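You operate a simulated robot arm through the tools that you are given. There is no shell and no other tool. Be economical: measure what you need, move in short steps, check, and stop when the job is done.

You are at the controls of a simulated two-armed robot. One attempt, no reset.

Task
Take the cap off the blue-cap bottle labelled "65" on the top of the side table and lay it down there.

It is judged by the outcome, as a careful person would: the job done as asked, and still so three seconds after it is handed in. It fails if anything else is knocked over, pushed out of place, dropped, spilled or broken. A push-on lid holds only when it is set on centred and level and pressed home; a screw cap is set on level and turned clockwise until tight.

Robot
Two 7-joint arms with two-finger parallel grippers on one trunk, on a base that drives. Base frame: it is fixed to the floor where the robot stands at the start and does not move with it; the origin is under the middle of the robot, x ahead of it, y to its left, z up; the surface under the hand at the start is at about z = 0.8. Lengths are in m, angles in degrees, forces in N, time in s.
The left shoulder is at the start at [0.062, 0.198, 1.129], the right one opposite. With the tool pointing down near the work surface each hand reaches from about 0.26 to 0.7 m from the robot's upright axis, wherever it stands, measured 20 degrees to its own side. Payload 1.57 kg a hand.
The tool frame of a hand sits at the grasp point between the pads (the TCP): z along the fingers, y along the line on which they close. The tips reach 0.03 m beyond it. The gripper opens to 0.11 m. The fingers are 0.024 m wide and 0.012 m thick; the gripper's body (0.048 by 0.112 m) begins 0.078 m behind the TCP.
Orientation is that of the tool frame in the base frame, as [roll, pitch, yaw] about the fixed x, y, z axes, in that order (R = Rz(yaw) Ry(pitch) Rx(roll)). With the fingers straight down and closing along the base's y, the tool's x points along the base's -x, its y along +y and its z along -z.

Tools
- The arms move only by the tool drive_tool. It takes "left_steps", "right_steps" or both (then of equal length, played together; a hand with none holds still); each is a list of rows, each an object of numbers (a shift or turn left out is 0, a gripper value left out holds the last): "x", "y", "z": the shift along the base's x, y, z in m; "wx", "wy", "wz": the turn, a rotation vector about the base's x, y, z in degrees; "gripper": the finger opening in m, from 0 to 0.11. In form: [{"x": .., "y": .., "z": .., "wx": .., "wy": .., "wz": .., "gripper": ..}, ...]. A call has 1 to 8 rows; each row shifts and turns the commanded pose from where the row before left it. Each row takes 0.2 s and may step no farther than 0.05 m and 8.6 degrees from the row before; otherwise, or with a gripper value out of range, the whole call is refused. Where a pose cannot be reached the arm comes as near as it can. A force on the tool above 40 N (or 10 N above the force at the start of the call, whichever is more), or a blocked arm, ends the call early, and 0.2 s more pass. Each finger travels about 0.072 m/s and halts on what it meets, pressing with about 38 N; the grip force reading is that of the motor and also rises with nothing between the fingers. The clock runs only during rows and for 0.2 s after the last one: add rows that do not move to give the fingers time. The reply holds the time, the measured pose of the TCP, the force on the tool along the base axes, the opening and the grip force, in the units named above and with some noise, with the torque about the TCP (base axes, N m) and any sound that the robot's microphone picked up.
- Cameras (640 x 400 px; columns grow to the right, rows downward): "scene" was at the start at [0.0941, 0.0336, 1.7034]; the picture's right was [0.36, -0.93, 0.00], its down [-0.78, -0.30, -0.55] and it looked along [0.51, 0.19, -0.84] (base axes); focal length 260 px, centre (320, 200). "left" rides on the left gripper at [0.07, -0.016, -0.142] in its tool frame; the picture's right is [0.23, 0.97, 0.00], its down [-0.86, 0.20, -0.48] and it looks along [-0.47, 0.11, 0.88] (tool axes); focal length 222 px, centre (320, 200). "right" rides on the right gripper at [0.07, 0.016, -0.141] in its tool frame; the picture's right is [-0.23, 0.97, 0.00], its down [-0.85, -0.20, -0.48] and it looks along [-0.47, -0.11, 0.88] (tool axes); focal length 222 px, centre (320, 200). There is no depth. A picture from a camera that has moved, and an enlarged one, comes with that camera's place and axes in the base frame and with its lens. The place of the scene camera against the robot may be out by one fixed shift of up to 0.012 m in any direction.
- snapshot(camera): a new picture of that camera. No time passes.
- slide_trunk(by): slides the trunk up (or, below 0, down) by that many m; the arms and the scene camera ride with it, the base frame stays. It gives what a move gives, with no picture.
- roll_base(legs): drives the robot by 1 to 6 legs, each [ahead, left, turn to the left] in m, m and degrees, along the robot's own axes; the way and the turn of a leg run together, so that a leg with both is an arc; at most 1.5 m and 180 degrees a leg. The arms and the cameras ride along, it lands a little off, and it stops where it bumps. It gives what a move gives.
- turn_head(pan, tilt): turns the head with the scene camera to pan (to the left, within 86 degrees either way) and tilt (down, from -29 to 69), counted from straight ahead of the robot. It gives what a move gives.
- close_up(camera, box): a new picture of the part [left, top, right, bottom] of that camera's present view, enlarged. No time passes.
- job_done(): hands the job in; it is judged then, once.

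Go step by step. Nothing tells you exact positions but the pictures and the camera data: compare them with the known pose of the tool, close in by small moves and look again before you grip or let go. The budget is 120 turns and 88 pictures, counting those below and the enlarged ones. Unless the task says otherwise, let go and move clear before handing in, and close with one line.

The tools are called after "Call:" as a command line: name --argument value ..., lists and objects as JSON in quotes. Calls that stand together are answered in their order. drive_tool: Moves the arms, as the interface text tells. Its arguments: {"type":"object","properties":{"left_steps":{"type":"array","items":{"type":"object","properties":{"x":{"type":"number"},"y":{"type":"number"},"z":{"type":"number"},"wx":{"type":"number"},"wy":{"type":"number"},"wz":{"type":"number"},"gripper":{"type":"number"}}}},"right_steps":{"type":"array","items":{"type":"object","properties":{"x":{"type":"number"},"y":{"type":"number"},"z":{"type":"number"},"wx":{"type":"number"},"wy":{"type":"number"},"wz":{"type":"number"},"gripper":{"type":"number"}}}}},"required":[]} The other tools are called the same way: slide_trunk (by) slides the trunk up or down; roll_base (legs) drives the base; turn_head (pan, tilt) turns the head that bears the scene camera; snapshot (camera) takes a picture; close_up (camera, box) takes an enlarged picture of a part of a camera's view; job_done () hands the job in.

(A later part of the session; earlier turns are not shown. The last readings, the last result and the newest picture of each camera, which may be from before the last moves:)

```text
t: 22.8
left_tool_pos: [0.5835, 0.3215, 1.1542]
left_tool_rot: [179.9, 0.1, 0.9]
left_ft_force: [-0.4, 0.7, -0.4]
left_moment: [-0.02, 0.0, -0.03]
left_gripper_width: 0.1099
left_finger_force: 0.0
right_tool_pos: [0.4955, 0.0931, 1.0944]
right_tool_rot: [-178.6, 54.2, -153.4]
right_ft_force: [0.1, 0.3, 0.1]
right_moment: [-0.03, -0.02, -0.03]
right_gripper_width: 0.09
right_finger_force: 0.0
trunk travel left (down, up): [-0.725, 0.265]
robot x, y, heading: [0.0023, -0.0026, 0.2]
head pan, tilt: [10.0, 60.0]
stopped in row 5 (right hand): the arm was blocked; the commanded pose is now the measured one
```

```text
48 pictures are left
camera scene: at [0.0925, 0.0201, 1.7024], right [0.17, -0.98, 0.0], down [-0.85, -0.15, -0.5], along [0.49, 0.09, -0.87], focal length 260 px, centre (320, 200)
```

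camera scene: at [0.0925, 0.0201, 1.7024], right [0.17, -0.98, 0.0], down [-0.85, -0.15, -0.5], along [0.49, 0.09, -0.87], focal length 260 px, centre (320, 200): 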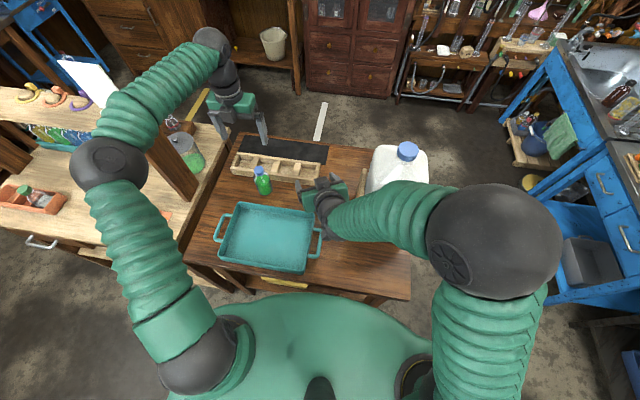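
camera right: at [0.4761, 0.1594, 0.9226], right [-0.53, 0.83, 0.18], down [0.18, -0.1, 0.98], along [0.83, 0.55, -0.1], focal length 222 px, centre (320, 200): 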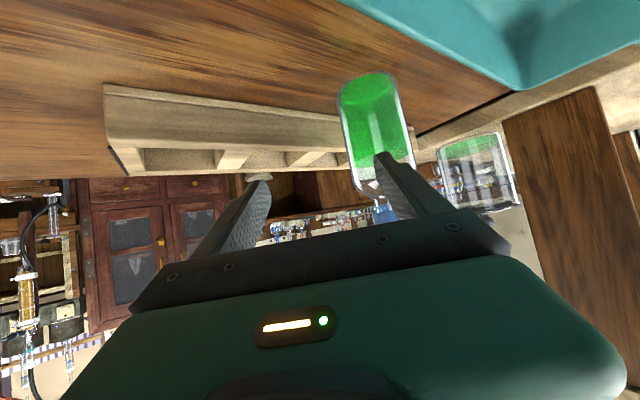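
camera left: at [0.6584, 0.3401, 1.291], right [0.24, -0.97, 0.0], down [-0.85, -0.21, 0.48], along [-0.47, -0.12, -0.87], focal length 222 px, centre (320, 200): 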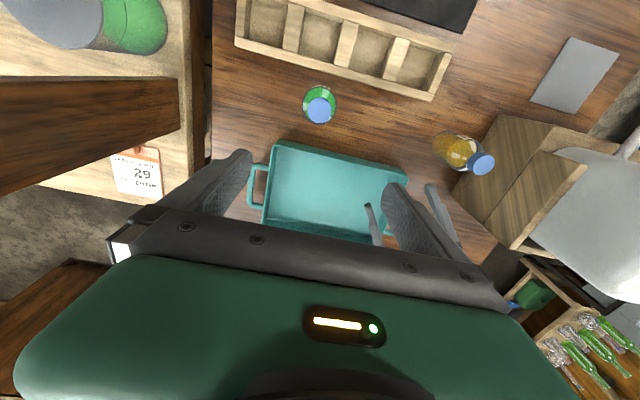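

Call:
drive_tool --right_steps '[{"z": 0.02}, {"z": 0.02}, {}, {}]'

Call:
snapshot --camera "scene"

Call:
snapshot --camera "right"

```text
t: 23.8
left_tool_pos: [0.5866, 0.3222, 1.1495]
left_tool_rot: [179.7, 0.3, 0.9]
left_ft_force: [0.1, 0.5, -0.6]
left_moment: [-0.01, -0.01, 0.01]
left_gripper_width: 0.1102
left_finger_force: 0.1
right_tool_pos: [0.498, 0.0934, 1.1303]
right_tool_rot: [-178.5, 54.1, -153.3]
right_ft_force: [0.8, -0.7, 0.7]
right_moment: [0.01, -0.01, 0.01]
right_gripper_width: 0.09
right_finger_force: 0.2
trunk travel left (down, up): [-0.725, 0.265]
robot x, y, heading: [-0.0017, 0.0004, 0.2]
head pan, tilt: [10.0, 60.0]
```

```text
47 pictures are left
camera scene: at [0.0956, 0.0216, 1.6994], right [0.17, -0.98, 0.0], down [-0.85, -0.15, -0.5], along [0.49, 0.09, -0.87], focal length 260 px, centre (320, 200)
```

scene: 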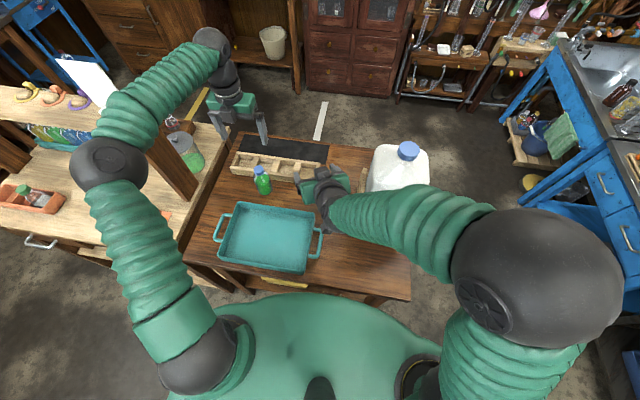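

```text
46 pictures are left
camera right: at [0.3495, 0.0425, 1.1575], right [-0.3, 0.94, 0.17], down [0.18, -0.12, 0.98], along [0.94, 0.32, -0.14], focal length 222 px, centre (320, 200)
```

right: 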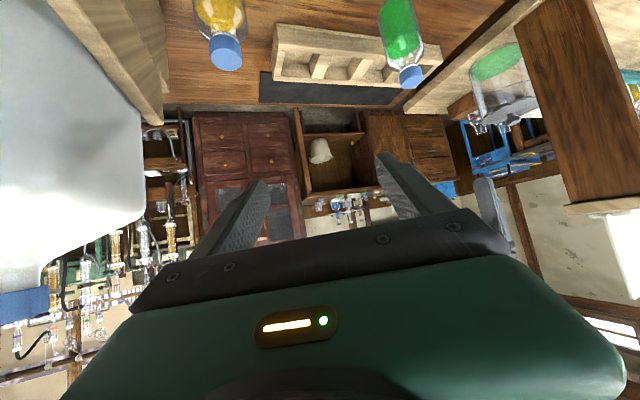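

The arm is free again; jug, box and orange bottle look undisturbed. Reaching across is too cramped, so I'll check whether the robot can shift left to be square to the bottle.

Call:
turn_head --pan 50 --tilt 60

Call:
snapshot --camera "scene"

Call:
turn_head --pan 86 --tilt 65

Call:
snapshot --camera "scene"

```text
t: 24.9
left_tool_pos: [0.5859, 0.3209, 1.1497]
left_tool_rot: [179.7, 0.3, 0.9]
left_ft_force: [0.1, 0.6, 0.1]
left_moment: [0.04, 0.03, -0.01]
left_gripper_width: 0.11
left_finger_force: 0.0
right_tool_pos: [0.4975, 0.0943, 1.1318]
right_tool_rot: [-178.6, 54.1, -153.4]
right_ft_force: [0.5, 0.1, 0.6]
right_moment: [-0.04, 0.0, -0.03]
right_gripper_width: 0.09
right_finger_force: 0.0
trunk travel left (down, up): [-0.725, 0.265]
robot x, y, heading: [0.0023, 0.0005, -0.2]
head pan, tilt: [50.0, 60.0]
```

```text
45 pictures are left
camera scene: at [0.0722, 0.0609, 1.6994], right [0.77, -0.64, 0.0], down [-0.56, -0.66, -0.5], along [0.32, 0.38, -0.87], focal length 260 px, centre (320, 200)
```

scene: 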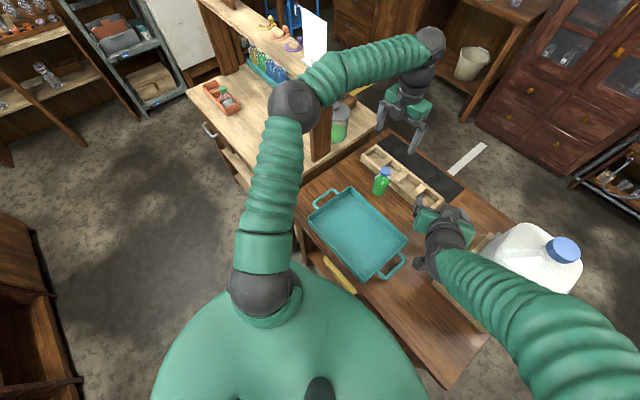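

```text
t: 25.9
left_tool_pos: [0.585, 0.3212, 1.1512]
left_tool_rot: [179.7, 0.2, 0.8]
left_ft_force: [-0.3, 0.3, 0.0]
left_moment: [0.01, 0.03, 0.02]
left_gripper_width: 0.1099
left_finger_force: 0.0
right_tool_pos: [0.4984, 0.0936, 1.1306]
right_tool_rot: [-178.4, 54.2, -153.3]
right_ft_force: [0.0, -0.2, 0.5]
right_moment: [0.01, -0.01, 0.0]
right_gripper_width: 0.09
right_finger_force: 0.2
trunk travel left (down, up): [-0.725, 0.265]
robot x, y, heading: [-0.0007, -0.0013, -0.2]
head pan, tilt: [85.9, 65.0]
```

```text
44 pictures are left
camera scene: at [0.0334, 0.0705, 1.6939], right [1.0, -0.07, 0.0], down [-0.07, -0.9, -0.42], along [0.03, 0.42, -0.91], focal length 260 px, centre (320, 200)
```

scene: 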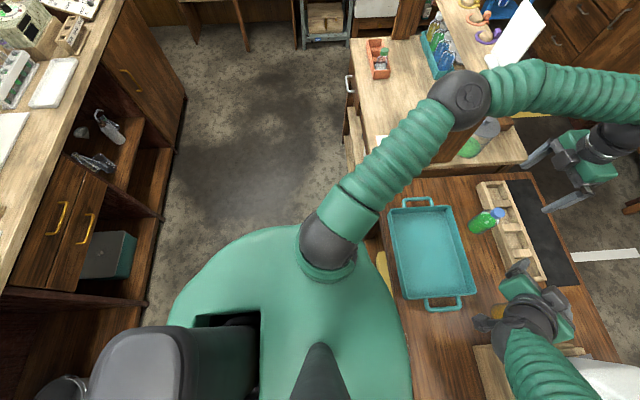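

Shifting the base would crowd the left elbow against the shelf, so a better plan: the left hand lifts the bottle by its body from above, and hands it in mid-air to the right hand, where there is room; then the left unscrews the cap. The bottle is now near (0.616, 0.330); I'll line the left hand up above it.

Call:
drive_tool --left_steps '[{"z": -0.03}, {"z": -0.03, "y": 0.005}, {"z": -0.03, "x": 0.01}, {"z": -0.03, "x": 0.01}, {"x": 0.01, "z": -0.01}, {}]' --right_steps '[{"x": -0.02, "y": -0.01}, {"x": -0.02, "y": -0.01}, {"x": -0.02, "y": -0.01}, {"x": -0.02, "y": -0.01}, {}, {}]'

Call:
snapshot --camera "left"

Call:
turn_head --pan 15 --tilt 55

Call:
snapshot --camera "scene"

```text
t: 27.3
left_tool_pos: [0.6152, 0.3275, 1.0215]
left_tool_rot: [179.7, 0.3, 1.0]
left_ft_force: [-0.5, -0.2, 0.6]
left_moment: [0.02, 0.05, -0.01]
left_gripper_width: 0.1101
left_finger_force: 0.0
right_tool_pos: [0.4181, 0.0541, 1.131]
right_tool_rot: [-178.5, 54.1, -153.2]
right_ft_force: [0.6, 0.1, -0.2]
right_moment: [0.03, -0.02, -0.03]
right_gripper_width: 0.0898
right_finger_force: 0.0
trunk travel left (down, up): [-0.725, 0.265]
robot x, y, heading: [0.0016, -0.0013, 0.2]
head pan, tilt: [85.9, 65.0]
```

```text
43 pictures are left
camera left: at [0.6862, 0.3448, 1.1605], right [0.24, -0.97, 0.0], down [-0.85, -0.21, 0.48], along [-0.47, -0.12, -0.88], focal length 222 px, centre (320, 200)
```

left: 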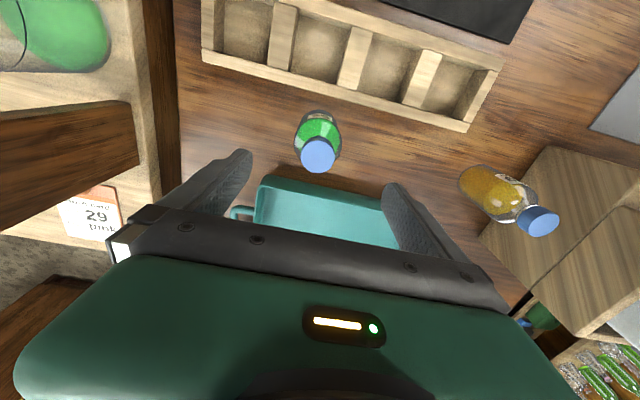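

```text
t: 28.7
left_tool_pos: [0.6155, 0.3264, 1.0206]
left_tool_rot: [179.7, 0.2, 0.8]
left_ft_force: [-0.1, 0.1, -0.6]
left_moment: [0.02, 0.02, 0.02]
left_gripper_width: 0.1099
left_finger_force: 0.0
right_tool_pos: [0.4161, 0.0538, 1.1317]
right_tool_rot: [-178.5, 54.2, -153.3]
right_ft_force: [0.2, 0.0, -0.5]
right_moment: [0.01, -0.05, 0.01]
right_gripper_width: 0.09
right_finger_force: 0.0
trunk travel left (down, up): [-0.725, 0.265]
robot x, y, heading: [0.0007, -0.0026, -0.3]
head pan, tilt: [15.0, 55.0]
```

```text
42 pictures are left
camera scene: at [0.0985, 0.0282, 1.7055], right [0.26, -0.97, 0.0], down [-0.79, -0.21, -0.57], along [0.55, 0.15, -0.82], focal length 260 px, centre (320, 200)
```

scene: 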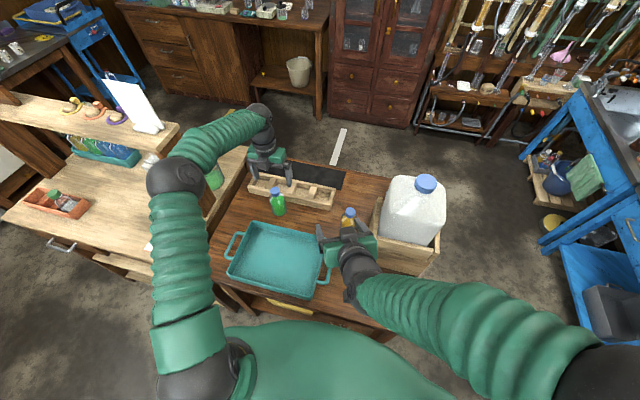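

Left hand is centred above the bottle (0.616, 0.329). Descending to hold the body, then closing.

Call:
drive_tool --left_steps '[{"z": -0.04, "y": 0.002}, {"z": -0.04}, {"z": -0.04}, {"z": -0.033}, {}]'

Call:
close_up --camera "left" --box '[200, 80, 440, 260]'

Call:
close_up --camera "scene" --box '[220, 120, 340, 230]'

```text
t: 29.9
left_tool_pos: [0.6151, 0.3289, 0.8668]
left_tool_rot: [179.9, 0.3, 1.0]
left_ft_force: [-0.5, -0.9, -0.2]
left_moment: [0.02, -0.01, 0.0]
left_gripper_width: 0.1102
left_finger_force: 0.1
right_tool_pos: [0.4163, 0.0538, 1.131]
right_tool_rot: [-178.5, 54.2, -153.2]
right_ft_force: [-0.6, 0.6, 0.0]
right_moment: [-0.05, 0.02, 0.01]
right_gripper_width: 0.0902
right_finger_force: 0.1
trunk travel left (down, up): [-0.725, 0.265]
robot x, y, heading: [0.0014, -0.0034, -0.1]
head pan, tilt: [15.0, 55.0]
```

```text
2.22 times, centred on (320, 170) of left
camera zoom: at [0.6851, 0.3452, 1.0069], right [0.24, -0.97, 0.0], down [-0.85, -0.21, 0.48], along [-0.47, -0.12, -0.88], focal length 494 px, centre (320, 267)
```

zoom: 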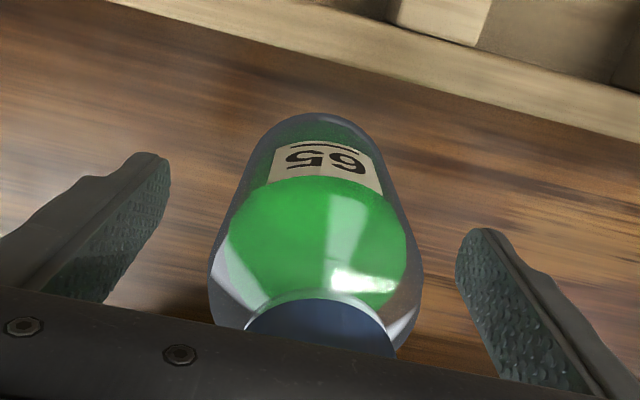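

```text
3.64 times, centred on (280, 175) of scene
camera zoom: at [0.0985, 0.0282, 1.7055], right [0.26, -0.97, 0.0], down [-0.79, -0.21, -0.57], along [0.55, 0.15, -0.82], focal length 947 px, centre (466, 291)
```

zoom: 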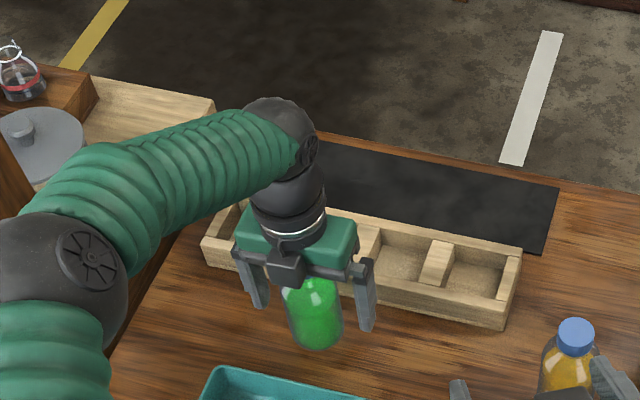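

Centred and label "65" confirmed. Closing on the body.

Call:
drive_tool --left_steps '[{"gripper": 0.04}, {"gripper": 0.04}, {"gripper": 0.04}, {"gripper": 0.04}]'

```text
t: 30.9
left_tool_pos: [0.6164, 0.3272, 0.8664]
left_tool_rot: [179.6, 0.3, 0.9]
left_ft_force: [-0.7, 0.6, -0.4]
left_moment: [0.12, -0.02, 0.0]
left_gripper_width: 0.0585
left_finger_force: 37.6
right_tool_pos: [0.4176, 0.055, 1.13]
right_tool_rot: [-178.4, 54.2, -153.4]
right_ft_force: [-0.1, 0.0, -0.1]
right_moment: [0.03, 0.0, -0.01]
right_gripper_width: 0.09
right_finger_force: 0.0
trunk travel left (down, up): [-0.725, 0.265]
robot x, y, heading: [-0.003, -0.0012, -0.1]
head pan, tilt: [15.0, 55.0]
```

Gripped (58.5 mm). Lifting gently.

Call:
drive_tool --left_steps '[{"z": 0.02}, {"z": 0.03}, {"z": 0.035}, {"z": 0.035}, {"z": 0.035}, {"z": 0.035}, {"z": 0.03}, {}]'

Call:
close_up --camera "left" --box '[200, 80, 440, 260]'

```text
t: 32.7
left_tool_pos: [0.6167, 0.3289, 1.0868]
left_tool_rot: [179.6, 0.3, 0.9]
left_ft_force: [-0.2, -0.4, -3.2]
left_moment: [-0.01, 0.04, -0.02]
left_gripper_width: 0.0587
left_finger_force: 38.1
right_tool_pos: [0.4171, 0.0553, 1.1303]
right_tool_rot: [-178.4, 54.1, -153.3]
right_ft_force: [-0.4, 0.2, 0.7]
right_moment: [0.03, -0.01, -0.04]
right_gripper_width: 0.0898
right_finger_force: 0.0
trunk travel left (down, up): [-0.725, 0.265]
robot x, y, heading: [-0.0013, 0.0006, 0.0]
head pan, tilt: [15.0, 55.0]
```

```text
2.22 times, centred on (320, 170) of left
camera zoom: at [0.6861, 0.3465, 1.2275], right [0.24, -0.97, 0.0], down [-0.85, -0.21, 0.48], along [-0.47, -0.12, -0.88], focal length 494 px, centre (320, 267)
```

zoom: 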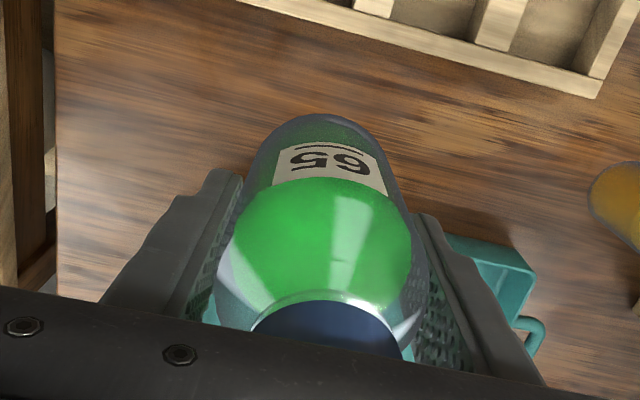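

The bottle is held upright. Carrying it toward the right hand while turning the left wrist 90° so its fingers won't clash with the right's.

Call:
drive_tool --left_steps '[{"x": -0.015, "y": -0.02, "z": 0.015, "wz": 8}, {"x": -0.015, "y": -0.02, "z": 0.015, "wz": 8}, {"x": -0.015, "y": -0.02, "z": 0.015, "wz": 8}, {"x": -0.015, "y": -0.02, "z": 0.015, "wz": 8}, {"x": -0.01, "y": -0.02, "z": 0.015, "wz": 8}, {"x": -0.01, "y": -0.02, "z": 0.01, "wz": 8}, {"x": -0.01, "y": -0.02, "wz": 8}, {"x": -0.01, "y": -0.02, "wz": 8}]'

Call:
drive_tool --left_steps '[{"wz": 8, "y": -0.02}, {"wz": 8, "y": -0.02, "x": -0.005}, {"wz": 8, "y": -0.01, "x": -0.005}, {}]'

Call:
snapshot --camera "right"

Call:
snapshot --camera "scene"

```text
t: 34.5
left_tool_pos: [0.515, 0.1681, 1.1725]
left_tool_rot: [179.9, 0.2, 65.0]
left_ft_force: [-0.6, 0.0, -3.4]
left_moment: [-0.02, 0.01, 0.0]
left_gripper_width: 0.0586
left_finger_force: 38.0
right_tool_pos: [0.4174, 0.0528, 1.1315]
right_tool_rot: [-178.4, 54.2, -153.4]
right_ft_force: [-0.3, -0.1, -0.5]
right_moment: [0.02, 0.0, -0.02]
right_gripper_width: 0.0898
right_finger_force: 0.0
trunk travel left (down, up): [-0.725, 0.265]
robot x, y, heading: [0.0006, 0.0006, -0.1]
head pan, tilt: [15.0, 55.0]
```

```text
t: 35.5
left_tool_pos: [0.5075, 0.1187, 1.172]
left_tool_rot: [179.8, 0.2, 89.0]
left_ft_force: [-0.2, -1.1, -3.5]
left_moment: [0.0, -0.01, 0.01]
left_gripper_width: 0.0588
left_finger_force: 37.9
right_tool_pos: [0.4179, 0.0538, 1.1307]
right_tool_rot: [-178.6, 54.2, -153.4]
right_ft_force: [0.0, -0.4, -0.3]
right_moment: [-0.02, -0.02, 0.01]
right_gripper_width: 0.09
right_finger_force: 0.2
trunk travel left (down, up): [-0.725, 0.265]
robot x, y, heading: [0.0012, 0.002, -0.1]
head pan, tilt: [15.0, 55.0]
```

```text
38 pictures are left
camera right: at [0.2695, 0.0018, 1.1581], right [-0.3, 0.94, 0.17], down [0.18, -0.12, 0.98], along [0.94, 0.32, -0.14], focal length 222 px, centre (320, 200)
```

right: 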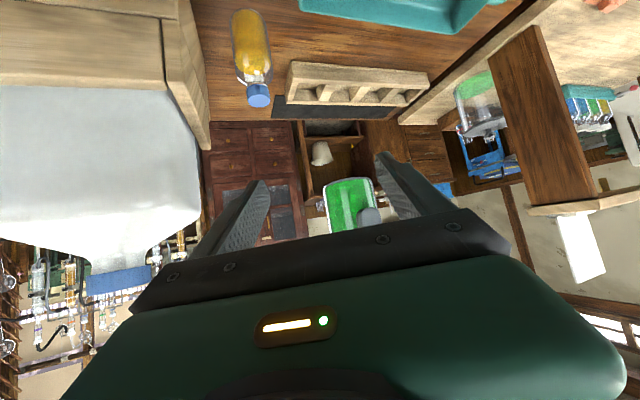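

```text
37 pictures are left
camera scene: at [0.099, 0.027, 1.7054], right [0.26, -0.97, 0.0], down [-0.79, -0.21, -0.57], along [0.55, 0.15, -0.82], focal length 260 px, centre (320, 200)
```

scene: 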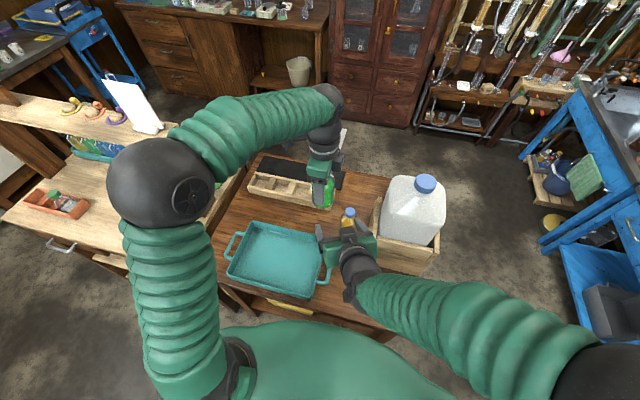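

I'll turn the left wrist a further 26° so its fingers line up with the right hand's axis, centre the right hand laterally, then advance.

Call:
drive_tool --left_steps '[{"wz": 8.5}, {"wz": 8.5}, {"wz": 8.5}, {}]' --right_steps '[{"x": -0.004, "y": 0.008}, {"x": -0.004, "y": 0.008}, {}, {}]'

Call:
drive_tool --right_steps '[{"x": 0.018, "y": 0.009}, {"x": 0.018, "y": 0.009}, {"x": 0.018, "y": 0.009}, {}]'

Call:
snapshot --camera "right"

Call:
snapshot --camera "left"

```text
t: 36.5
left_tool_pos: [0.5065, 0.1187, 1.1725]
left_tool_rot: [179.9, 0.2, 114.5]
left_ft_force: [-0.6, 0.7, -3.8]
left_moment: [-0.02, 0.01, -0.02]
left_gripper_width: 0.0589
left_finger_force: 38.3
right_tool_pos: [0.4091, 0.0702, 1.1313]
right_tool_rot: [-178.6, 54.2, -153.3]
right_ft_force: [0.4, -0.2, -0.2]
right_moment: [0.01, -0.01, -0.03]
right_gripper_width: 0.09
right_finger_force: 0.1
trunk travel left (down, up): [-0.725, 0.265]
robot x, y, heading: [0.0013, -0.0015, 0.0]
head pan, tilt: [15.0, 55.0]
```

```text
t: 37.5
left_tool_pos: [0.5057, 0.1188, 1.1723]
left_tool_rot: [179.8, 0.2, 114.5]
left_ft_force: [0.6, 0.7, -2.1]
left_moment: [0.05, -0.01, -0.03]
left_gripper_width: 0.0587
left_finger_force: 38.3
right_tool_pos: [0.4632, 0.0982, 1.1313]
right_tool_rot: [-178.5, 54.0, -153.3]
right_ft_force: [-0.8, -0.5, -0.5]
right_moment: [-0.01, -0.01, 0.01]
right_gripper_width: 0.0903
right_finger_force: 0.1
trunk travel left (down, up): [-0.725, 0.265]
robot x, y, heading: [-0.0009, -0.0033, 0.0]
head pan, tilt: [15.0, 55.0]
```

```text
36 pictures are left
camera right: at [0.3153, 0.0448, 1.1579], right [-0.3, 0.94, 0.17], down [0.18, -0.12, 0.98], along [0.94, 0.32, -0.13], focal length 222 px, centre (320, 200)
```

right: 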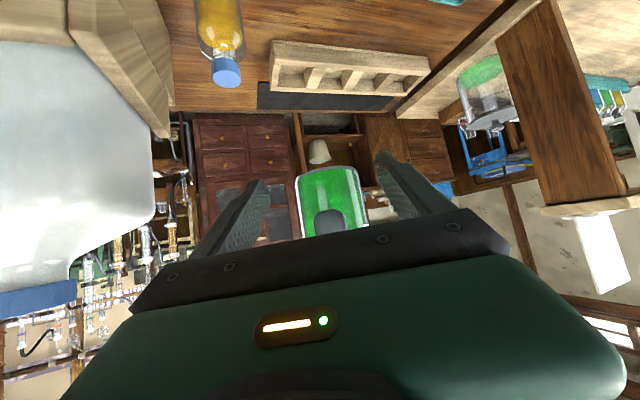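

```text
35 pictures are left
camera left: at [0.4618, 0.175, 1.3129], right [0.79, 0.61, 0.0], down [0.53, -0.7, 0.48], along [0.29, -0.38, -0.88], focal length 222 px, centre (320, 200)
```

left: 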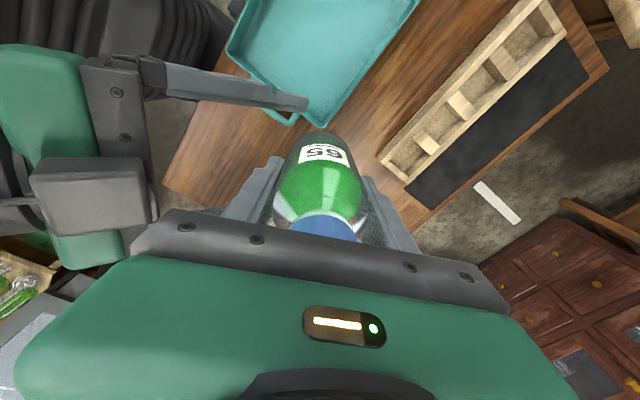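

Well centred; advance the rest and close the right hand.

Call:
drive_tool --right_steps '[{"x": 0.014, "y": 0.007}, {"x": 0.014, "y": 0.007}, {"x": 0.014, "y": 0.006}, {}]'

Call:
drive_tool --right_steps '[{"gripper": 0.04}, {"gripper": 0.04}, {"gripper": 0.04}, {"gripper": 0.04}]'

Call:
snapshot --camera "right"

```text
t: 38.5
left_tool_pos: [0.5079, 0.1211, 1.1729]
left_tool_rot: [179.5, 0.3, 114.6]
left_ft_force: [24.6, 10.2, 1.1]
left_moment: [-0.56, 1.21, 0.4]
left_gripper_width: 0.0585
left_finger_force: 38.1
right_tool_pos: [0.5044, 0.1174, 1.1291]
right_tool_rot: [-178.6, 54.0, -153.3]
right_ft_force: [-24.3, -10.6, -4.0]
right_moment: [0.97, -2.19, -0.34]
right_gripper_width: 0.0899
right_finger_force: 0.0
trunk travel left (down, up): [-0.725, 0.265]
robot x, y, heading: [-0.0018, 0.0011, 0.1]
head pan, tilt: [15.0, 55.0]
```

```text
t: 39.1
left_tool_pos: [0.5075, 0.1203, 1.173]
left_tool_rot: [179.2, 0.5, 114.3]
left_ft_force: [6.4, -2.5, -2.1]
left_moment: [-0.39, 0.07, 0.31]
left_gripper_width: 0.0585
left_finger_force: 38.0
right_tool_pos: [0.5028, 0.1174, 1.1318]
right_tool_rot: [-178.8, 54.1, -153.5]
right_ft_force: [-7.1, 1.9, -0.6]
right_moment: [0.28, -0.38, -0.32]
right_gripper_width: 0.059
right_finger_force: 10.4
trunk travel left (down, up): [-0.725, 0.265]
robot x, y, heading: [-0.0014, 0.0019, 0.1]
head pan, tilt: [15.0, 55.0]
stopped in row 2 (left hand): the force on the tool passed its limit at 41 N (the readings are from after the stop); the commanded pose is now the measured one
```

```text
34 pictures are left
camera right: at [0.3545, 0.065, 1.1587], right [-0.3, 0.94, 0.17], down [0.18, -0.12, 0.98], along [0.94, 0.32, -0.13], focal length 222 px, centre (320, 200)
```

right: 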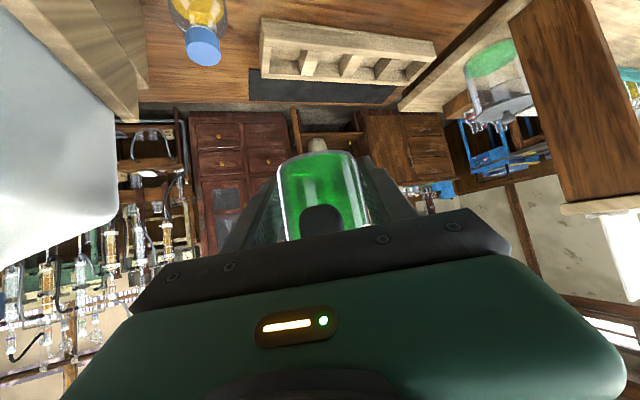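

The right hand lightly met the left finger; forces have relaxed. Finish closing the right grip.

Call:
drive_tool --right_steps '[{"gripper": 0.04}, {"gripper": 0.04}, {"gripper": 0.04}]'

```text
t: 39.9
left_tool_pos: [0.5077, 0.1193, 1.1738]
left_tool_rot: [179.3, 0.5, 114.4]
left_ft_force: [10.4, -1.1, -1.5]
left_moment: [-0.67, -0.14, 0.2]
left_gripper_width: 0.0586
left_finger_force: 37.8
right_tool_pos: [0.5038, 0.1174, 1.1309]
right_tool_rot: [-178.8, 54.1, -153.4]
right_ft_force: [-10.1, 1.0, 0.7]
right_moment: [0.67, -0.27, -0.19]
right_gripper_width: 0.0583
right_finger_force: 37.9
trunk travel left (down, up): [-0.725, 0.265]
robot x, y, heading: [-0.0009, -0.0017, 0.3]
head pan, tilt: [15.0, 55.0]
```

Both hands hold the bottle. Opening the left slightly and raising it clear.

Call:
drive_tool --left_steps '[{"gripper": 0.068}, {"gripper": 0.068}, {}]'

Call:
close_up --camera "left" --box '[160, 60, 480, 260]'

```text
t: 40.7
left_tool_pos: [0.5067, 0.12, 1.173]
left_tool_rot: [179.4, 0.4, 114.4]
left_ft_force: [15.9, 0.4, -3.6]
left_moment: [0.0, 0.59, 0.42]
left_gripper_width: 0.0589
left_finger_force: 0.0
right_tool_pos: [0.503, 0.1175, 1.1323]
right_tool_rot: [-178.7, 54.2, -153.4]
right_ft_force: [-15.7, -0.3, -0.8]
right_moment: [0.02, -1.26, -0.37]
right_gripper_width: 0.0586
right_finger_force: 37.9
trunk travel left (down, up): [-0.725, 0.265]
robot x, y, heading: [0.001, 0.0029, 0.3]
head pan, tilt: [15.0, 55.0]
```

```text
2.00 times, centred on (320, 160) of left
camera zoom: at [0.4621, 0.1763, 1.3136], right [0.79, 0.61, 0.01], down [0.53, -0.7, 0.49], along [0.3, -0.38, -0.87], focal length 444 px, centre (320, 280)
```

zoom: 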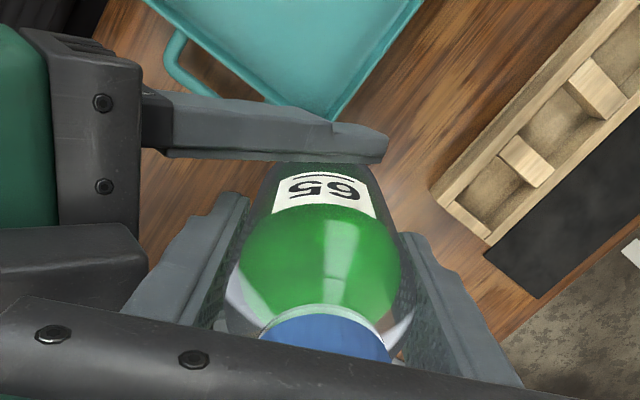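

The near left finger is pinched against the right palm. I'll re-grip with the left, back the right hand off 12 mm and re-grip there.

Call:
drive_tool --left_steps '[{"gripper": 0.04}, {"gripper": 0.04}, {}]'

Call:
drive_tool --right_steps '[{"gripper": 0.08}, {"gripper": 0.08}, {}]'

Call:
drive_tool --right_steps '[{"x": -0.006, "y": -0.003}, {"x": -0.006, "y": -0.003}, {}]'

```text
t: 41.5
left_tool_pos: [0.5074, 0.1209, 1.174]
left_tool_rot: [179.3, 0.4, 114.4]
left_ft_force: [17.8, 2.1, -2.0]
left_moment: [-0.17, 0.0, 0.06]
left_gripper_width: 0.0582
left_finger_force: 38.1
right_tool_pos: [0.5036, 0.1168, 1.1314]
right_tool_rot: [-178.8, 54.1, -153.5]
right_ft_force: [-17.9, -2.3, 1.9]
right_moment: [0.27, -0.76, 0.05]
right_gripper_width: 0.0586
right_finger_force: 37.9
trunk travel left (down, up): [-0.725, 0.265]
robot x, y, heading: [-0.0022, 0.0011, 0.1]
head pan, tilt: [15.0, 55.0]
```

```text
t: 42.3
left_tool_pos: [0.5069, 0.1196, 1.1735]
left_tool_rot: [179.4, 0.4, 114.5]
left_ft_force: [17.0, 3.0, 1.2]
left_moment: [-0.18, 0.73, 0.4]
left_gripper_width: 0.0584
left_finger_force: 38.1
right_tool_pos: [0.5028, 0.1171, 1.1309]
right_tool_rot: [-178.7, 54.1, -153.5]
right_ft_force: [-16.7, -3.8, -0.1]
right_moment: [0.27, -1.43, -0.35]
right_gripper_width: 0.0798
right_finger_force: 0.0
trunk travel left (down, up): [-0.725, 0.265]
robot x, y, heading: [0.0028, 0.0011, 0.1]
head pan, tilt: [15.0, 55.0]
```

```text
t: 43.1
left_tool_pos: [0.507, 0.1196, 1.1726]
left_tool_rot: [179.5, 0.4, 114.3]
left_ft_force: [-0.4, -0.1, -0.4]
left_moment: [0.0, -0.04, 0.01]
left_gripper_width: 0.0587
left_finger_force: 38.2
right_tool_pos: [0.4915, 0.1109, 1.1318]
right_tool_rot: [-178.7, 54.0, -153.5]
right_ft_force: [-0.6, -0.8, 0.6]
right_moment: [-0.01, 0.01, -0.02]
right_gripper_width: 0.0798
right_finger_force: 0.0
trunk travel left (down, up): [-0.725, 0.265]
robot x, y, heading: [-0.0022, 0.0033, 0.0]
head pan, tilt: [15.0, 55.0]
```

Call:
close_up --camera "right" --box '[160, 100, 480, 300]'

Call:
close_up --camera "left" --box '[160, 60, 480, 260]'

```text
2.00 times, centred on (320, 200) of right
camera zoom: at [0.3434, 0.059, 1.1585], right [-0.3, 0.94, 0.17], down [0.18, -0.12, 0.98], along [0.94, 0.32, -0.14], focal length 444 px, centre (320, 200)
```

zoom: 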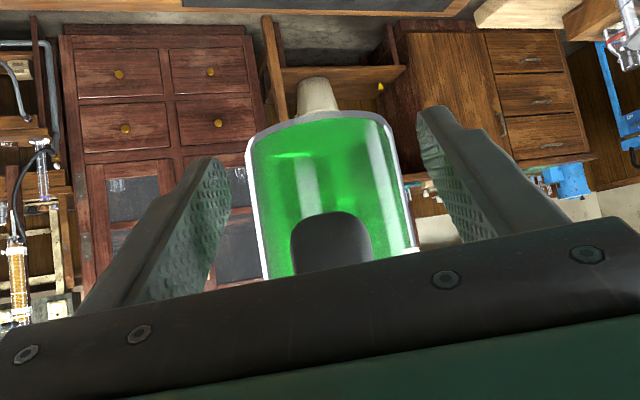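

```text
2.00 times, centred on (320, 160) of left
camera zoom: at [0.4621, 0.176, 1.3133], right [0.79, 0.61, 0.01], down [0.53, -0.7, 0.49], along [0.3, -0.38, -0.87], focal length 444 px, centre (320, 280)
```

zoom: 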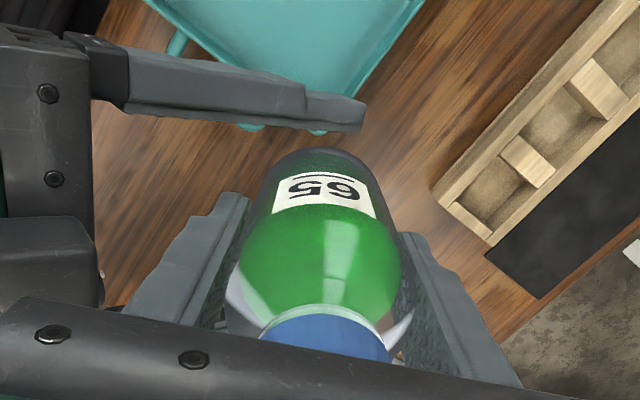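

Good: the bottle is still held straight. Close the right hand at this setback, then open the left.

Call:
drive_tool --right_steps '[{"gripper": 0.04}, {"gripper": 0.04}, {"gripper": 0.04}, {}]'

Call:
drive_tool --left_steps '[{"gripper": 0.072}, {"gripper": 0.072}, {}]'

```text
t: 44.1
left_tool_pos: [0.5072, 0.1201, 1.1736]
left_tool_rot: [179.4, 0.4, 114.4]
left_ft_force: [-0.3, -3.0, 0.2]
left_moment: [-0.1, -0.05, 0.09]
left_gripper_width: 0.0584
left_finger_force: 38.4
right_tool_pos: [0.4913, 0.1107, 1.1323]
right_tool_rot: [-178.7, 54.2, -153.6]
right_ft_force: [0.3, 1.8, -0.5]
right_moment: [0.02, 0.06, -0.05]
right_gripper_width: 0.0585
right_finger_force: 37.9
trunk travel left (down, up): [-0.725, 0.265]
robot x, y, heading: [0.0017, -0.0013, -0.0]
head pan, tilt: [15.0, 55.0]
```

```text
t: 44.9
left_tool_pos: [0.5071, 0.1192, 1.1738]
left_tool_rot: [179.4, 0.4, 114.4]
left_ft_force: [-1.0, -0.3, 0.3]
left_moment: [0.0, 0.01, -0.02]
left_gripper_width: 0.0722
left_finger_force: 0.1
right_tool_pos: [0.4917, 0.1106, 1.1298]
right_tool_rot: [-178.7, 54.1, -153.5]
right_ft_force: [0.1, -0.1, -0.9]
right_moment: [-0.03, 0.06, 0.01]
right_gripper_width: 0.0581
right_finger_force: 38.2
trunk travel left (down, up): [-0.725, 0.265]
robot x, y, heading: [-0.0008, -0.0017, -0.1]
head pan, tilt: [15.0, 55.0]
```

Left is free and the right holds the bottle. Raising the left above the cap and winding the wrist back for unscrewing room.

Call:
drive_tool --left_steps '[{"z": 0.04}, {"z": 0.04}, {"z": 0.04, "wz": -8.5}, {"wz": -8.5}, {"wz": -8.5}, {"wz": -8.5}, {"wz": -8.5}, {"wz": -8.5}]'

Call:
drive_tool --left_steps '[{"wz": -8.5}, {"wz": -8.5}, {"wz": -8.5}, {"wz": -8.5}, {"wz": -8.5}, {}]'

Call:
snapshot --camera "left"

Call:
close_up --camera "scene" --box '[220, 90, 420, 250]'

```text
t: 46.7
left_tool_pos: [0.507, 0.1206, 1.2945]
left_tool_rot: [179.4, 0.5, 63.2]
left_ft_force: [0.0, -0.1, -0.7]
left_moment: [-0.02, 0.0, 0.04]
left_gripper_width: 0.072
left_finger_force: 0.1
right_tool_pos: [0.4925, 0.1112, 1.1319]
right_tool_rot: [-178.7, 54.2, -153.5]
right_ft_force: [0.2, -0.4, 0.6]
right_moment: [-0.03, 0.04, 0.04]
right_gripper_width: 0.0582
right_finger_force: 38.1
trunk travel left (down, up): [-0.725, 0.265]
robot x, y, heading: [0.0008, -0.0018, -0.2]
head pan, tilt: [15.0, 55.0]
```

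```text
t: 48.1
left_tool_pos: [0.5066, 0.1207, 1.2937]
left_tool_rot: [179.2, 0.5, 20.9]
left_ft_force: [-0.5, 0.2, -0.3]
left_moment: [-0.03, -0.03, 0.01]
left_gripper_width: 0.0722
left_finger_force: 0.1
right_tool_pos: [0.4917, 0.1103, 1.1324]
right_tool_rot: [-178.7, 54.1, -153.4]
right_ft_force: [0.3, 0.0, 0.2]
right_moment: [-0.03, 0.03, -0.02]
right_gripper_width: 0.0583
right_finger_force: 37.8
trunk travel left (down, up): [-0.725, 0.265]
robot x, y, heading: [-0.0005, -0.0021, -0.0]
head pan, tilt: [15.0, 55.0]
```

```text
30 pictures are left
camera left: at [0.5674, 0.1612, 1.4336], right [0.56, -0.83, 0.01], down [-0.73, -0.48, 0.49], along [-0.4, -0.28, -0.87], focal length 222 px, centre (320, 200)
```

left: 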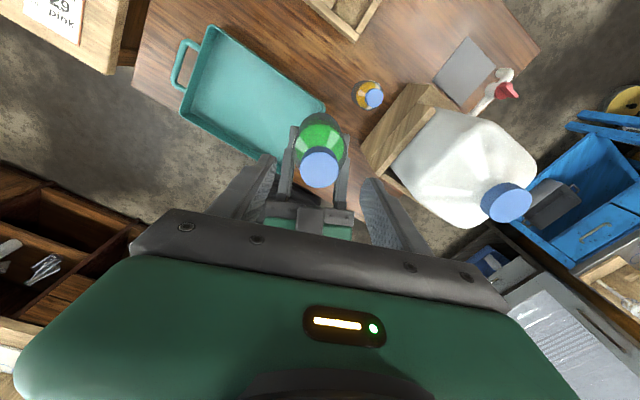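

```text
2.50 times, centred on (320, 170) of scene
camera zoom: at [0.0989, 0.0273, 1.7055], right [0.26, -0.97, 0.0], down [-0.79, -0.21, -0.57], along [0.55, 0.15, -0.82], focal length 651 px, centre (320, 275)
```

zoom: 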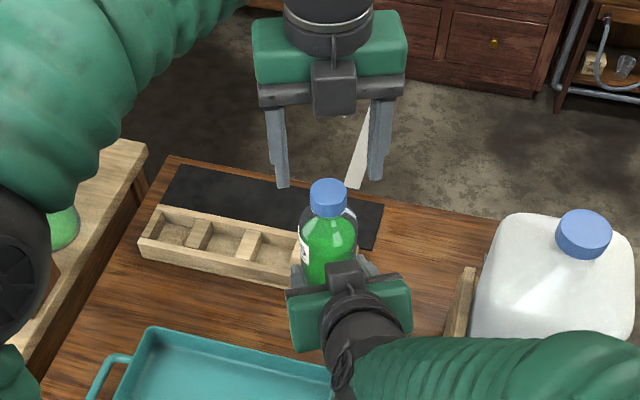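

The cap sits at (0.508, 0.118); descending over it and gripping.

Call:
drive_tool --left_steps '[{"z": -0.025, "y": -0.002}, {"z": -0.023}, {}]'

Call:
close_up --camera "scene" --box '[260, 100, 380, 200]'

Call:
close_up --camera "left" --box '[220, 90, 420, 240]'

```text
t: 48.9
left_tool_pos: [0.508, 0.1175, 1.2457]
left_tool_rot: [179.2, 0.5, 20.9]
left_ft_force: [0.4, 0.4, -0.4]
left_moment: [-0.01, 0.02, 0.01]
left_gripper_width: 0.0721
left_finger_force: 0.2
right_tool_pos: [0.4908, 0.1114, 1.1325]
right_tool_rot: [-178.7, 54.1, -153.5]
right_ft_force: [-0.2, -0.1, 0.3]
right_moment: [-0.04, 0.04, -0.01]
right_gripper_width: 0.0582
right_finger_force: 37.8
trunk travel left (down, up): [-0.725, 0.265]
robot x, y, heading: [0.0002, 0.0028, 0.3]
head pan, tilt: [15.0, 55.0]
```

```text
4.00 times, centred on (320, 150) of scene
camera zoom: at [0.0987, 0.0273, 1.7055], right [0.26, -0.97, 0.0], down [-0.79, -0.21, -0.57], along [0.55, 0.15, -0.82], focal length 1041 px, centre (320, 400)
```

zoom: 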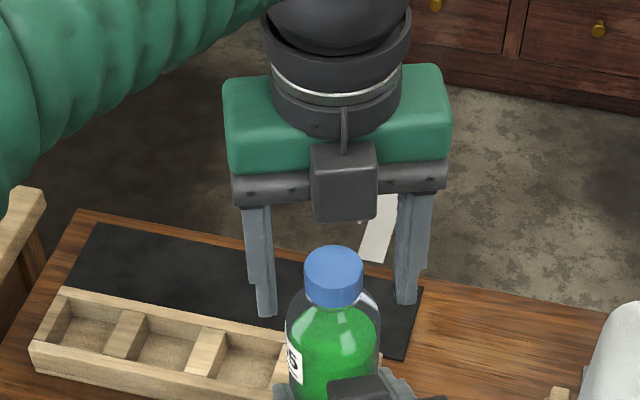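

```text
2.67 times, centred on (320, 165) of left
camera zoom: at [0.5667, 0.1593, 1.3853], right [0.56, -0.83, 0.01], down [-0.73, -0.48, 0.49], along [-0.4, -0.28, -0.87], focal length 592 px, centre (320, 293)
```

zoom: 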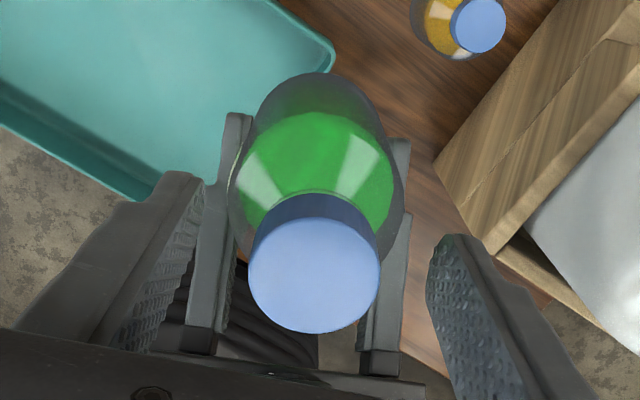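

Finger tips bracket the cap. Closing on it, then a small unscrewing turn with reading of torque.

Call:
drive_tool --left_steps '[{"gripper": 0.02}, {"gripper": 0.02}, {"gripper": 0.02}, {}]'

Call:
drive_tool --left_steps '[{"wz": 5}, {"wz": 8}, {"wz": 8}]'

```text
t: 49.9
left_tool_pos: [0.5078, 0.1188, 1.2448]
left_tool_rot: [179.4, 0.5, 20.9]
left_ft_force: [-2.1, 5.8, 0.4]
left_moment: [0.1, 0.05, -0.01]
left_gripper_width: 0.0324
left_finger_force: 38.3
right_tool_pos: [0.4923, 0.1102, 1.1307]
right_tool_rot: [-178.7, 54.1, -153.6]
right_ft_force: [2.1, -6.7, -0.2]
right_moment: [0.59, 0.25, -0.1]
right_gripper_width: 0.058
right_finger_force: 38.0
trunk travel left (down, up): [-0.725, 0.265]
robot x, y, heading: [-0.001, 0.0002, 0.3]
head pan, tilt: [15.0, 55.0]
```

```text
t: 50.7
left_tool_pos: [0.5071, 0.1194, 1.245]
left_tool_rot: [179.3, 0.4, 42.0]
left_ft_force: [-4.0, 7.6, 0.6]
left_moment: [0.08, 0.04, 0.01]
left_gripper_width: 0.0325
left_finger_force: 38.3
right_tool_pos: [0.4929, 0.111, 1.1319]
right_tool_rot: [-178.7, 54.1, -153.5]
right_ft_force: [3.5, -7.2, -1.3]
right_moment: [0.69, 0.45, -0.14]
right_gripper_width: 0.0579
right_finger_force: 38.4
trunk travel left (down, up): [-0.725, 0.265]
robot x, y, heading: [-0.0014, -0.0005, -0.1]
head pan, tilt: [15.0, 55.0]
```

Call:
drive_tool --left_steps '[{"wz": 8.5}, {"wz": 8.5}, {"wz": 8.5}, {"wz": 8.5}, {"wz": 8.5}, {"wz": 8.5}, {"wz": 8.5}]'

Call:
close_up --camera "scene" --box '[260, 100, 380, 200]'

```text
t: 52.3
left_tool_pos: [0.5082, 0.1168, 1.2463]
left_tool_rot: [179.3, 0.4, 101.5]
left_ft_force: [-5.8, 3.9, 2.0]
left_moment: [-0.15, -0.07, 0.02]
left_gripper_width: 0.0325
left_finger_force: 38.0
right_tool_pos: [0.4898, 0.1101, 1.131]
right_tool_rot: [-178.8, 54.0, -153.5]
right_ft_force: [6.3, -4.9, -1.8]
right_moment: [0.6, 0.87, -0.11]
right_gripper_width: 0.0585
right_finger_force: 38.5
trunk travel left (down, up): [-0.725, 0.265]
robot x, y, heading: [-0.0028, 0.0003, 0.1]
head pan, tilt: [15.0, 55.0]
```

```text
4.00 times, centred on (320, 150) of scene
camera zoom: at [0.0989, 0.0271, 1.7055], right [0.26, -0.97, 0.0], down [-0.79, -0.21, -0.57], along [0.55, 0.15, -0.82], focal length 1041 px, centre (320, 400)
```

zoom: 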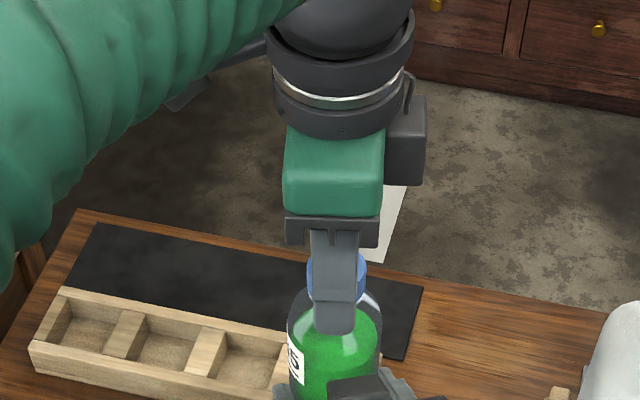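

The label stays put while the hand turns, so the cap is turning. Continuing with a slight rise.

Call:
drive_tool --left_steps '[{"wz": 8.5, "z": 0.0004}, {"wz": 8.5, "z": 0.0004}, {"wz": 8.5, "z": 0.0004}, {"wz": 8.5, "z": 0.0004}, {"wz": 8.5, "z": 0.0004}, {"wz": 8.5, "z": 0.0004}, {"wz": 8.5, "z": 0.0004}, {"wz": 8.5, "z": 0.0004}]'

Call:
drive_tool --left_steps '[{"wz": 8.5, "z": 0.0004}, {"wz": 8.5, "z": 0.0004}, {"wz": 8.5, "z": 0.0004}, {"wz": 8.5, "z": 0.0004}, {"wz": 8.5, "z": 0.0004}, {"wz": 8.5, "z": 0.0004}, {"wz": 8.5, "z": 0.0004}, {"wz": 8.5, "z": 0.0004}]'

Call:
close_up --camera "scene" --box '[260, 100, 380, 200]'

```text
t: 54.1
left_tool_pos: [0.5075, 0.1169, 1.2477]
left_tool_rot: [179.3, 0.5, 169.6]
left_ft_force: [6.4, 3.1, -9.0]
left_moment: [-0.15, -0.91, -0.02]
left_gripper_width: 0.0324
left_finger_force: 37.7
right_tool_pos: [0.4924, 0.111, 1.1332]
right_tool_rot: [-178.6, 54.2, -153.3]
right_ft_force: [-5.7, -3.8, 6.2]
right_moment: [0.54, 0.1, 0.0]
right_gripper_width: 0.0585
right_finger_force: 37.4
trunk travel left (down, up): [-0.725, 0.265]
robot x, y, heading: [0.0019, -0.0001, -0.1]
head pan, tilt: [15.0, 55.0]
```

```text
t: 55.9
left_tool_pos: [0.5072, 0.1173, 1.2511]
left_tool_rot: [179.1, 0.2, -122.4]
left_ft_force: [2.8, 3.5, -23.8]
left_moment: [0.09, -0.3, -0.02]
left_gripper_width: 0.0327
left_finger_force: 38.1
right_tool_pos: [0.4942, 0.111, 1.1335]
right_tool_rot: [-178.7, 54.3, -153.6]
right_ft_force: [-1.9, -4.9, 21.2]
right_moment: [0.54, -0.31, -0.03]
right_gripper_width: 0.0581
right_finger_force: 38.2
trunk travel left (down, up): [-0.725, 0.265]
robot x, y, heading: [-0.0031, 0.0013, -0.1]
head pan, tilt: [15.0, 55.0]
```

```text
4.00 times, centred on (320, 150) of scene
camera zoom: at [0.0989, 0.0269, 1.7055], right [0.26, -0.97, 0.0], down [-0.79, -0.21, -0.57], along [0.55, 0.15, -0.82], focal length 1041 px, centre (320, 400)
```

zoom: 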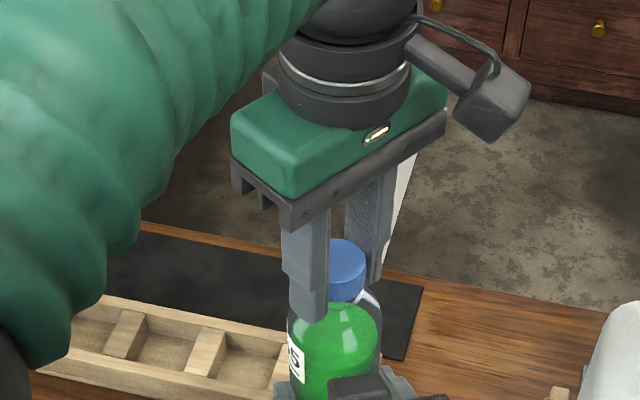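

The threads still hold (pull of 24 N), with no torque. Continue turning without extra lift.

Call:
drive_tool --left_steps '[{"wz": 8.5, "z": -0.001}, {"wz": 8.5}, {"wz": 8.5}, {"wz": 8.5}, {"wz": 8.5}, {"wz": 8.5}, {"wz": 8.5}, {"wz": 8.5}]'

Call:
drive_tool --left_steps '[{"wz": 8.5}, {"wz": 8.5}, {"wz": 8.5}, {"wz": 8.5}, {"wz": 8.5}]'

```text
t: 57.7
left_tool_pos: [0.5085, 0.118, 1.2516]
left_tool_rot: [179.4, 0.4, -54.4]
left_ft_force: [-0.3, 0.2, 0.6]
left_moment: [0.01, 0.03, -0.02]
left_gripper_width: 0.0324
left_finger_force: 37.7
right_tool_pos: [0.4913, 0.1109, 1.1296]
right_tool_rot: [-178.6, 54.0, -153.4]
right_ft_force: [1.3, 0.3, 0.3]
right_moment: [-0.04, 0.15, 0.01]
right_gripper_width: 0.0584
right_finger_force: 37.7
trunk travel left (down, up): [-0.725, 0.265]
robot x, y, heading: [0.0001, 0.0002, -0.1]
head pan, tilt: [15.0, 55.0]
```

```text
t: 58.9
left_tool_pos: [0.5079, 0.1181, 1.2507]
left_tool_rot: [179.4, 0.5, -12.0]
left_ft_force: [3.2, 4.3, -3.3]
left_moment: [0.0, -0.16, -0.69]
left_gripper_width: 0.0325
left_finger_force: 37.2
right_tool_pos: [0.4924, 0.1111, 1.1318]
right_tool_rot: [-178.7, 54.2, -153.5]
right_ft_force: [-3.2, -3.0, 0.5]
right_moment: [0.45, -0.2, 0.63]
right_gripper_width: 0.0581
right_finger_force: 38.3
trunk travel left (down, up): [-0.725, 0.265]
robot x, y, heading: [0.0012, 0.0002, 0.2]
head pan, tilt: [15.0, 55.0]
```

Forces dropped to zero — the cap likely came free. Lifting gently.

Call:
drive_tool --left_steps '[{"z": 0.003}, {"z": 0.004}, {"z": 0.005}]'

Call:
close_up --camera "scene" --box '[260, 100, 380, 200]'

```text
t: 59.7
left_tool_pos: [0.507, 0.1176, 1.2607]
left_tool_rot: [179.3, 0.7, -12.1]
left_ft_force: [-1.8, 1.8, -26.0]
left_moment: [0.09, 0.17, -0.19]
left_gripper_width: 0.0327
left_finger_force: 38.1
right_tool_pos: [0.4934, 0.1117, 1.1325]
right_tool_rot: [-178.7, 54.5, -153.5]
right_ft_force: [1.6, -2.4, 22.1]
right_moment: [0.39, -0.23, 0.16]
right_gripper_width: 0.0586
right_finger_force: 37.8
trunk travel left (down, up): [-0.725, 0.265]
robot x, y, heading: [-0.0027, -0.0054, -0.1]
head pan, tilt: [15.0, 55.0]
```

```text
4.00 times, centred on (320, 150) of scene
camera zoom: at [0.0988, 0.0268, 1.7055], right [0.26, -0.97, 0.0], down [-0.79, -0.21, -0.57], along [0.55, 0.15, -0.82], focal length 1041 px, centre (320, 400)
```

zoom: 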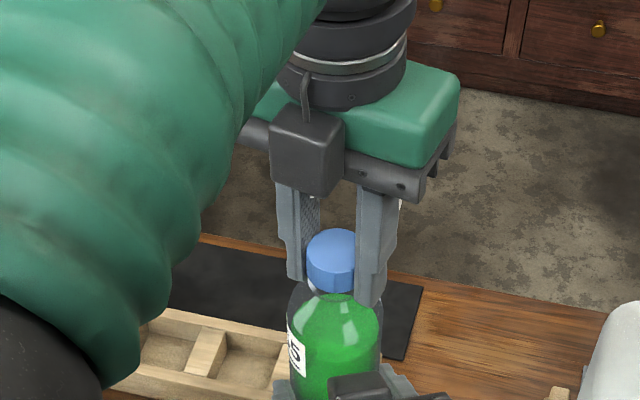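

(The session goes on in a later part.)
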